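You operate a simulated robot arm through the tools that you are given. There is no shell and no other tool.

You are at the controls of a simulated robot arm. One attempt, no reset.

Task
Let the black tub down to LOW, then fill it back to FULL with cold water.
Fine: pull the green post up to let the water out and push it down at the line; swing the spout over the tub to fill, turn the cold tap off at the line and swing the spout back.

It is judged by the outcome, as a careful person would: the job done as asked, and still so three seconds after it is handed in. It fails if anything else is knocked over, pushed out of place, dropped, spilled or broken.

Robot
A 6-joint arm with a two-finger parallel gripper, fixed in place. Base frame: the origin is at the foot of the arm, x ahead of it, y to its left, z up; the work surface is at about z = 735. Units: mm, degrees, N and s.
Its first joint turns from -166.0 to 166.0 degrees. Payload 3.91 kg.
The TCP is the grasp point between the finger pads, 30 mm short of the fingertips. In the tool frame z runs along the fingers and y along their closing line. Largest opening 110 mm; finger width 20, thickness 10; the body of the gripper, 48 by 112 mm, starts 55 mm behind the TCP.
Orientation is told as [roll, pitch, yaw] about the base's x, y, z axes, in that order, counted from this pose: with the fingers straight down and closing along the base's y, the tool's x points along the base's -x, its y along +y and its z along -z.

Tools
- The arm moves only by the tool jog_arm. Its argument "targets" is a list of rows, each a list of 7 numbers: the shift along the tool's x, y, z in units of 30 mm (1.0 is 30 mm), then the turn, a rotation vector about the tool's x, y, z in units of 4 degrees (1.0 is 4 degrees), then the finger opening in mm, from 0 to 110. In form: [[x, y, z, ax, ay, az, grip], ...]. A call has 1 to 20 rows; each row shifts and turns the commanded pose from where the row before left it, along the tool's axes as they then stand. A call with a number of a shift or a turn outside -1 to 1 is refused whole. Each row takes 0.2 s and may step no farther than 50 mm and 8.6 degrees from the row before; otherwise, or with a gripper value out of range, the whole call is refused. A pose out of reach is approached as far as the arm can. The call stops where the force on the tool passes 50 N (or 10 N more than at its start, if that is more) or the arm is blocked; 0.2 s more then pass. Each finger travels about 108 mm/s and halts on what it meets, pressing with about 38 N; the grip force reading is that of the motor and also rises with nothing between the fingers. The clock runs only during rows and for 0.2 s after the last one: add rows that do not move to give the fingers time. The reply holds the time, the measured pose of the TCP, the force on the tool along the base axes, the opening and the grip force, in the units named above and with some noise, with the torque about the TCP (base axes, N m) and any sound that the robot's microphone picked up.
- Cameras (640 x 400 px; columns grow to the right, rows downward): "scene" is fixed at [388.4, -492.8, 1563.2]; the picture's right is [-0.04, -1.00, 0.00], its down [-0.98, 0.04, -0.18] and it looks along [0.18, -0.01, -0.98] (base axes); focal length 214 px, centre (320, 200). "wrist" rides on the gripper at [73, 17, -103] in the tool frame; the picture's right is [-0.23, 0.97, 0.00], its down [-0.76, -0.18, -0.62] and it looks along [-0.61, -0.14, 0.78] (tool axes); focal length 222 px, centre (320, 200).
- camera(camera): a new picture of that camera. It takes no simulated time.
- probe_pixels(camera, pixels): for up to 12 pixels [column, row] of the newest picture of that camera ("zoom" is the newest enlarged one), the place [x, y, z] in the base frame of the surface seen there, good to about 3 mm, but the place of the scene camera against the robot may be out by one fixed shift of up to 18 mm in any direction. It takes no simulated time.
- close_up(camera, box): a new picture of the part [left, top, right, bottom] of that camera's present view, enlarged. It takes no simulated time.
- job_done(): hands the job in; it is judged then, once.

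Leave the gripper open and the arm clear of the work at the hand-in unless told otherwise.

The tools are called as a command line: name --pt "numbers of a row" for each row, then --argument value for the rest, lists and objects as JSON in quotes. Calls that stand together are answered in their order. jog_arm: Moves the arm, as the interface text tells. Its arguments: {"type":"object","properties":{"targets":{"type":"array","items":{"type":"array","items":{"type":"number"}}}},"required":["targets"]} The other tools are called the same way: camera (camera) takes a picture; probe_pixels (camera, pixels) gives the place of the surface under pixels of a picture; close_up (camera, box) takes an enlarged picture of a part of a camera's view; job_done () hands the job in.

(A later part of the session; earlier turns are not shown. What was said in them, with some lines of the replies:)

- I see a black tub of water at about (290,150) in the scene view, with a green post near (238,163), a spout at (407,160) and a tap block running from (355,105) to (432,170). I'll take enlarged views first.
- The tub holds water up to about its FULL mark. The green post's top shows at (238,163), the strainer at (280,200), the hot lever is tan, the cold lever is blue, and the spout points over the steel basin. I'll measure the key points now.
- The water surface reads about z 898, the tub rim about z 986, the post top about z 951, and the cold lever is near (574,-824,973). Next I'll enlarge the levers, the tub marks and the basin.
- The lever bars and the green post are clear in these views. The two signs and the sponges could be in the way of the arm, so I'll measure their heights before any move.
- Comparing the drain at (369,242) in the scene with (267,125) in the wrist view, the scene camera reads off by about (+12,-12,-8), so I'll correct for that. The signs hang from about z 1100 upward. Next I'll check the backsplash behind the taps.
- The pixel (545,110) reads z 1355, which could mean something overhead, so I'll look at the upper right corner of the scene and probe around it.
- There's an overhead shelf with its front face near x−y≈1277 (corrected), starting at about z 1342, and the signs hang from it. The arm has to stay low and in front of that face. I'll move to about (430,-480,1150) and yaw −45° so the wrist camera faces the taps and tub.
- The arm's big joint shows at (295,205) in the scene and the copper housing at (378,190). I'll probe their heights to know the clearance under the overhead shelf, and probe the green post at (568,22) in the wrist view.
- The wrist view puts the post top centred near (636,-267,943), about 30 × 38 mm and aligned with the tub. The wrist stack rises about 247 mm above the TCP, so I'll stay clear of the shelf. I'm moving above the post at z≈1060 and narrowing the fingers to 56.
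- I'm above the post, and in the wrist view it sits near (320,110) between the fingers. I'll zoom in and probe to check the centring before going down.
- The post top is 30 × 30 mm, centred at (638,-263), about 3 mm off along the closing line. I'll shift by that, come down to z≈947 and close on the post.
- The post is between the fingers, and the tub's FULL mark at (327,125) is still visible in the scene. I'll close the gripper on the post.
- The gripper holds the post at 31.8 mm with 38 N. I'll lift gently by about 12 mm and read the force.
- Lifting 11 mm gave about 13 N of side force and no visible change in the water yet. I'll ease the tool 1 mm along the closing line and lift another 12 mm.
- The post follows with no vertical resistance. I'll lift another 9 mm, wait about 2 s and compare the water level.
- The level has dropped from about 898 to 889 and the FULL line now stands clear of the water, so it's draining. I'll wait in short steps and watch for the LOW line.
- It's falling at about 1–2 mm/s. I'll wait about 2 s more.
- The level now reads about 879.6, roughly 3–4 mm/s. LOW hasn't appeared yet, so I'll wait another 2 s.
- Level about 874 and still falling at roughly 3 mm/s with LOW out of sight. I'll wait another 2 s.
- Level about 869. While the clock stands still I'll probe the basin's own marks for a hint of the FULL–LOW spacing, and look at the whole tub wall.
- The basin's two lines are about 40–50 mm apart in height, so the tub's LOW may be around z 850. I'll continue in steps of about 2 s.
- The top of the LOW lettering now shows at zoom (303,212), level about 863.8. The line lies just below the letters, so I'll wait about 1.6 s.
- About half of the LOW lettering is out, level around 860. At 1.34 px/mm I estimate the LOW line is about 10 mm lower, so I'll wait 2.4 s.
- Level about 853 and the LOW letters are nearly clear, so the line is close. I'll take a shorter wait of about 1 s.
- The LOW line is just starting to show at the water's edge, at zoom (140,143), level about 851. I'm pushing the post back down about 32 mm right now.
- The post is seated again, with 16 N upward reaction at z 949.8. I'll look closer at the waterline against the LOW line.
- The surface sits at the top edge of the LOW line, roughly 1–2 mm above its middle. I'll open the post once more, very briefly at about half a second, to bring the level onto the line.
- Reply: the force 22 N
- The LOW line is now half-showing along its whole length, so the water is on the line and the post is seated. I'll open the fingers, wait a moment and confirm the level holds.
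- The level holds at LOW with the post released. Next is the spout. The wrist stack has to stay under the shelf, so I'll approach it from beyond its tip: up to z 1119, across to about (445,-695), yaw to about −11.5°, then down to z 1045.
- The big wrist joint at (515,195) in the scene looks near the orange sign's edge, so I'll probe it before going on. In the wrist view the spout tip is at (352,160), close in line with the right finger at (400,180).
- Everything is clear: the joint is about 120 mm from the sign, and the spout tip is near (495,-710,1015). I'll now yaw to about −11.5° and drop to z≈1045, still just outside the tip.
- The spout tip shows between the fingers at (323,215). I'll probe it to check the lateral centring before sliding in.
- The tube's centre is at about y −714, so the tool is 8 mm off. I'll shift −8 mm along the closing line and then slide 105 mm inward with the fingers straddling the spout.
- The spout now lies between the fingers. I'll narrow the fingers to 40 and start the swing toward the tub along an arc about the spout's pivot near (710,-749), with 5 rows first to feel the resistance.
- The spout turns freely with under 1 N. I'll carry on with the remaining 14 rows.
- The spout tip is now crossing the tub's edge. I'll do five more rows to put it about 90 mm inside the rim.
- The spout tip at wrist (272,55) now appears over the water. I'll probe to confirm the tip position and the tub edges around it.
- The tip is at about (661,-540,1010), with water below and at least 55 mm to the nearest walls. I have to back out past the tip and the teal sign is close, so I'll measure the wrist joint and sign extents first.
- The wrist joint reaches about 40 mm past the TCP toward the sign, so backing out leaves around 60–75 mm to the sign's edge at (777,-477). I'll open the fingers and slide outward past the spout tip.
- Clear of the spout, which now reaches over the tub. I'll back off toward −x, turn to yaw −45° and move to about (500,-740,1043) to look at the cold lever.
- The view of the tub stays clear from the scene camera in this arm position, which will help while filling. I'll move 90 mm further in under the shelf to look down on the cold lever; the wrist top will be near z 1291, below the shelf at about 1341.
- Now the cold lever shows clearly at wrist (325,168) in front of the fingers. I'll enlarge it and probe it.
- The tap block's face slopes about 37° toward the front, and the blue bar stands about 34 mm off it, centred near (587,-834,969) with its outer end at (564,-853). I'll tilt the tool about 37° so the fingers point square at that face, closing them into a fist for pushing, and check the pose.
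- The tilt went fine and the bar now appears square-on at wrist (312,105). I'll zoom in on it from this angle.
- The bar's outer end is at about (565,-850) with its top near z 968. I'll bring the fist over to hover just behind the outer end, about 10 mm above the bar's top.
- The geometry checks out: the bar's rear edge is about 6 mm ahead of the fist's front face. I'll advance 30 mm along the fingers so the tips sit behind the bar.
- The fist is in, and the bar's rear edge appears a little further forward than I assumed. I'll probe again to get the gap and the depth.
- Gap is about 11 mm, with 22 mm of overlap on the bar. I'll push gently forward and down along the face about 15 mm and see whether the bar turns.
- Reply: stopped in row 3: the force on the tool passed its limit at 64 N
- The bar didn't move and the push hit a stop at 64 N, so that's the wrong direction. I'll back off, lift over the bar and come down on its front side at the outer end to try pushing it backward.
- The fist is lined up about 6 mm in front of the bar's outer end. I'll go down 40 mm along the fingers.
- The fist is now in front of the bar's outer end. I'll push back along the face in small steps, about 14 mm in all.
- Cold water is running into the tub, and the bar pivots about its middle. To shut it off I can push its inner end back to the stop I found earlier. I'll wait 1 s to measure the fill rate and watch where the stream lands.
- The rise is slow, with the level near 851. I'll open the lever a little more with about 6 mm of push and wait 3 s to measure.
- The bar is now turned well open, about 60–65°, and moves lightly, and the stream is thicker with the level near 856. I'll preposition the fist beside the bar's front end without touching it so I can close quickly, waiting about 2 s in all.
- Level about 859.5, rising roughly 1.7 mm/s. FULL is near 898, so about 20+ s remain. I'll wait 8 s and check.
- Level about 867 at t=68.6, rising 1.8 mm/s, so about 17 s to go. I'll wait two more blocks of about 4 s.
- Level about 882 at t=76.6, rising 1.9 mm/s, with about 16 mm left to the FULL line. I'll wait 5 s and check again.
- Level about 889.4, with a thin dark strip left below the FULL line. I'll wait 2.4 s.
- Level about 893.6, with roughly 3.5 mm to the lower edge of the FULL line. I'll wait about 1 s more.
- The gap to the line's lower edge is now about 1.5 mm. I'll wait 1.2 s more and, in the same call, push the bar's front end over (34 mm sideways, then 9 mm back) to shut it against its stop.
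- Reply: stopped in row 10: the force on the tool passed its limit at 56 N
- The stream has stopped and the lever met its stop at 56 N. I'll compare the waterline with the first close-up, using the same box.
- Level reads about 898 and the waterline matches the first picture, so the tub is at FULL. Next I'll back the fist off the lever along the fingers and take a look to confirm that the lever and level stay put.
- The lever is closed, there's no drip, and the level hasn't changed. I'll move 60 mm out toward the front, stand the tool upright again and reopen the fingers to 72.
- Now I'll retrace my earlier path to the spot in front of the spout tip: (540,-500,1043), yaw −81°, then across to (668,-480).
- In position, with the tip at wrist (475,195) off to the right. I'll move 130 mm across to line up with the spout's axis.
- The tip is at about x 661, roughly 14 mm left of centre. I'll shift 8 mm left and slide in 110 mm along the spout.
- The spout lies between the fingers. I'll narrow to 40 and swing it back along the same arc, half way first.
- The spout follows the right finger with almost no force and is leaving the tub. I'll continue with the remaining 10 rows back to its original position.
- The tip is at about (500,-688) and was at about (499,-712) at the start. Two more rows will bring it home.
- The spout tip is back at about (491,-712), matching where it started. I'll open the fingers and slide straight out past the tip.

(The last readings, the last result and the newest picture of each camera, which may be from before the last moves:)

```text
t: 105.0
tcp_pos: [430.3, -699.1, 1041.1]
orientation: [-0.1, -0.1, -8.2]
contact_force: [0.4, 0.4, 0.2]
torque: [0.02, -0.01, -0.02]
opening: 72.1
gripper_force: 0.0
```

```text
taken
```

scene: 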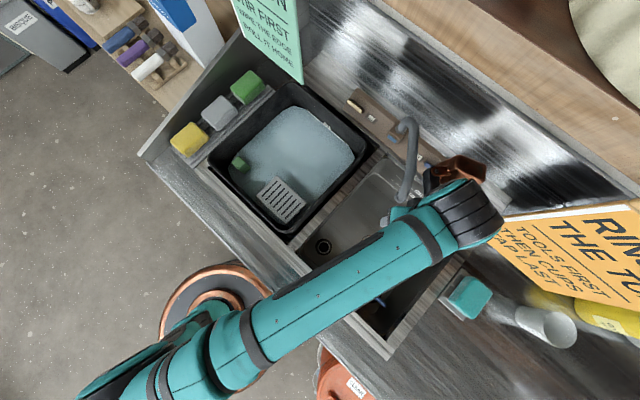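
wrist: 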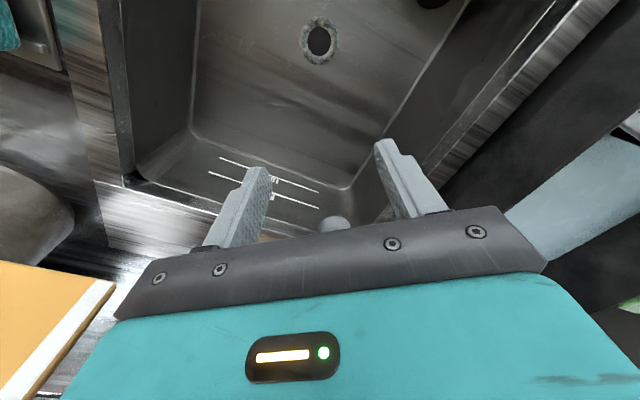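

Clear of the spout, and the scene shows everything in place. I'll pull the arm back and up to near its starting pose with the gripper open.

jog_arm --pt "0.771 0.671 -0.2 0 0 0 72" --pt "0.771 0.671 -0.2 0 0 0 72" --pt "0.771 0.671 -0.2 0 0 0 80" --pt "0.771 0.671 -0.2 0 0 0 90" --pt "0.771 0.671 -0.2 0 0 0 100" --pt "0.771 0.671 -0.2 0 0 0 110" --pt "0.771 0.671 -0.2 0 0 0 110" --pt "0.771 0.671 -0.2 0 0 0 110" --pt "0 0 -0.95 0 0 0 110" --pt "0 0 -0.95 0 0 0 110" --pt "0 0 -0.95 0 0 0 110" --pt "0 0 -0.95 0 0 0 110" --pt "0 0 -0.95 0 0 0 110" --pt "0 0 0 0 0 0 110"

camera --camera "scene"

close_up --camera "scene" --box '[200, 60, 400, 240]'

close_up --camera "scene" --box '[330, 70, 470, 220]'

close_up --camera "scene" --box '[303, 108, 333, 138]'

close_up --camera "scene" --box '[405, 145, 455, 190]'

```text
t: 108.0
tcp_pos: [272.0, -513.6, 1231.8]
orientation: [-0.2, -0.1, -8.2]
contact_force: [0.3, 0.2, 0.1]
torque: [0.03, 0.01, 0.01]
opening: 110.1
gripper_force: 0.0
```

```text
taken
```

scene: 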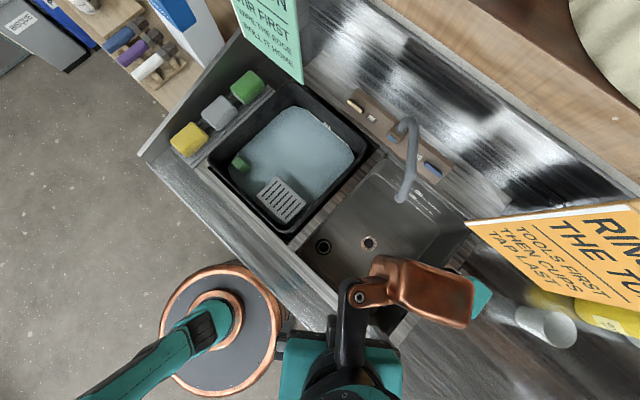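

```text
2.22 times, centred on (300, 150) of scene
```

zoom: 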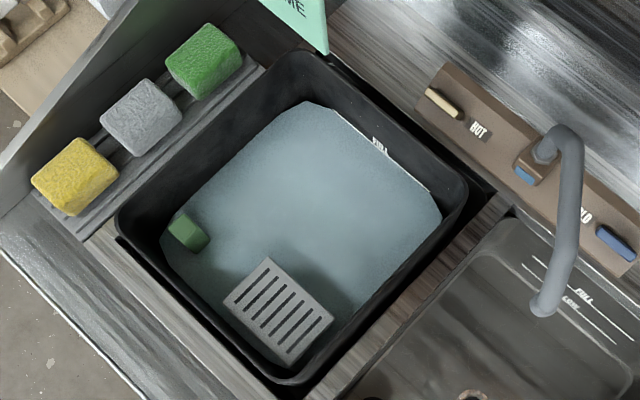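

```text
2.67 times, centred on (400, 145) of scene
```

zoom: 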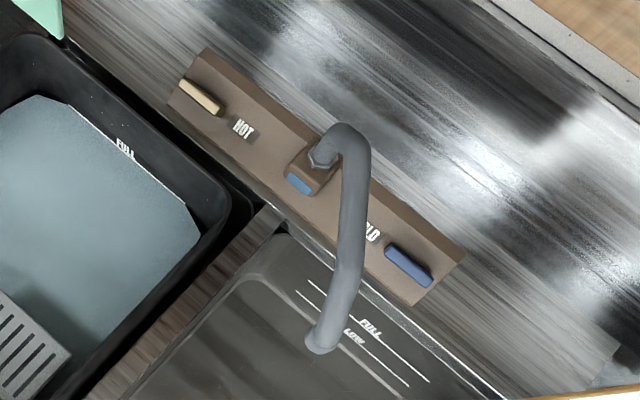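

```text
13.33 times, centred on (318, 123) of scene
```

zoom: 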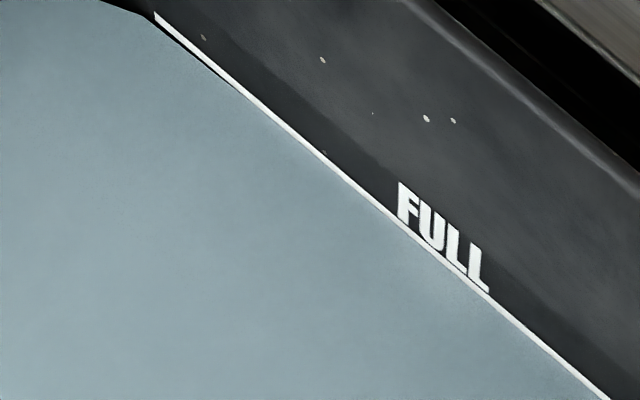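

```text
8.89 times, centred on (430, 168) of scene
```

zoom: 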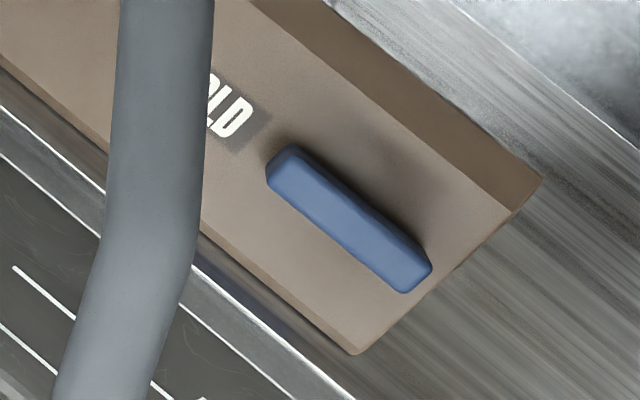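

Everything is back as it should be. The waterline sits on FULL and hasn't moved since the tap was shut, the green post is down, the cold lever is in its off position with no drip, the spout is over the basin, and the arm is clear with the gripper open. I'm handing it in.

job_done

```text
The job is handed in.
```

I let the black tub down to LOW and refilled it to FULL with cold water. The job is handed in; I haven't seen the judge's result.

- **Draining:** I pulled the green post up and pushed it down at LOW. The level stopped about 1–2 mm high, so I opened the post again for about half a second to bring the water onto the line. With the post released, the level held.
- **Filling:** I swung the spout over the tub, opened the cold tap and shut it off at the line. The waterline matched the first picture and hadn't moved about 20 seconds later.
- **Cold lever:** I first pushed it the wrong way and it hit its stop at 64 N. It did not move, and it later opened and closed normally. It is now back in its original off position, with no drip.
- **At the end:** The spout is back over the steel basin where it started. I saw nothing else moved or spilled, and the arm is clear with the gripper open.
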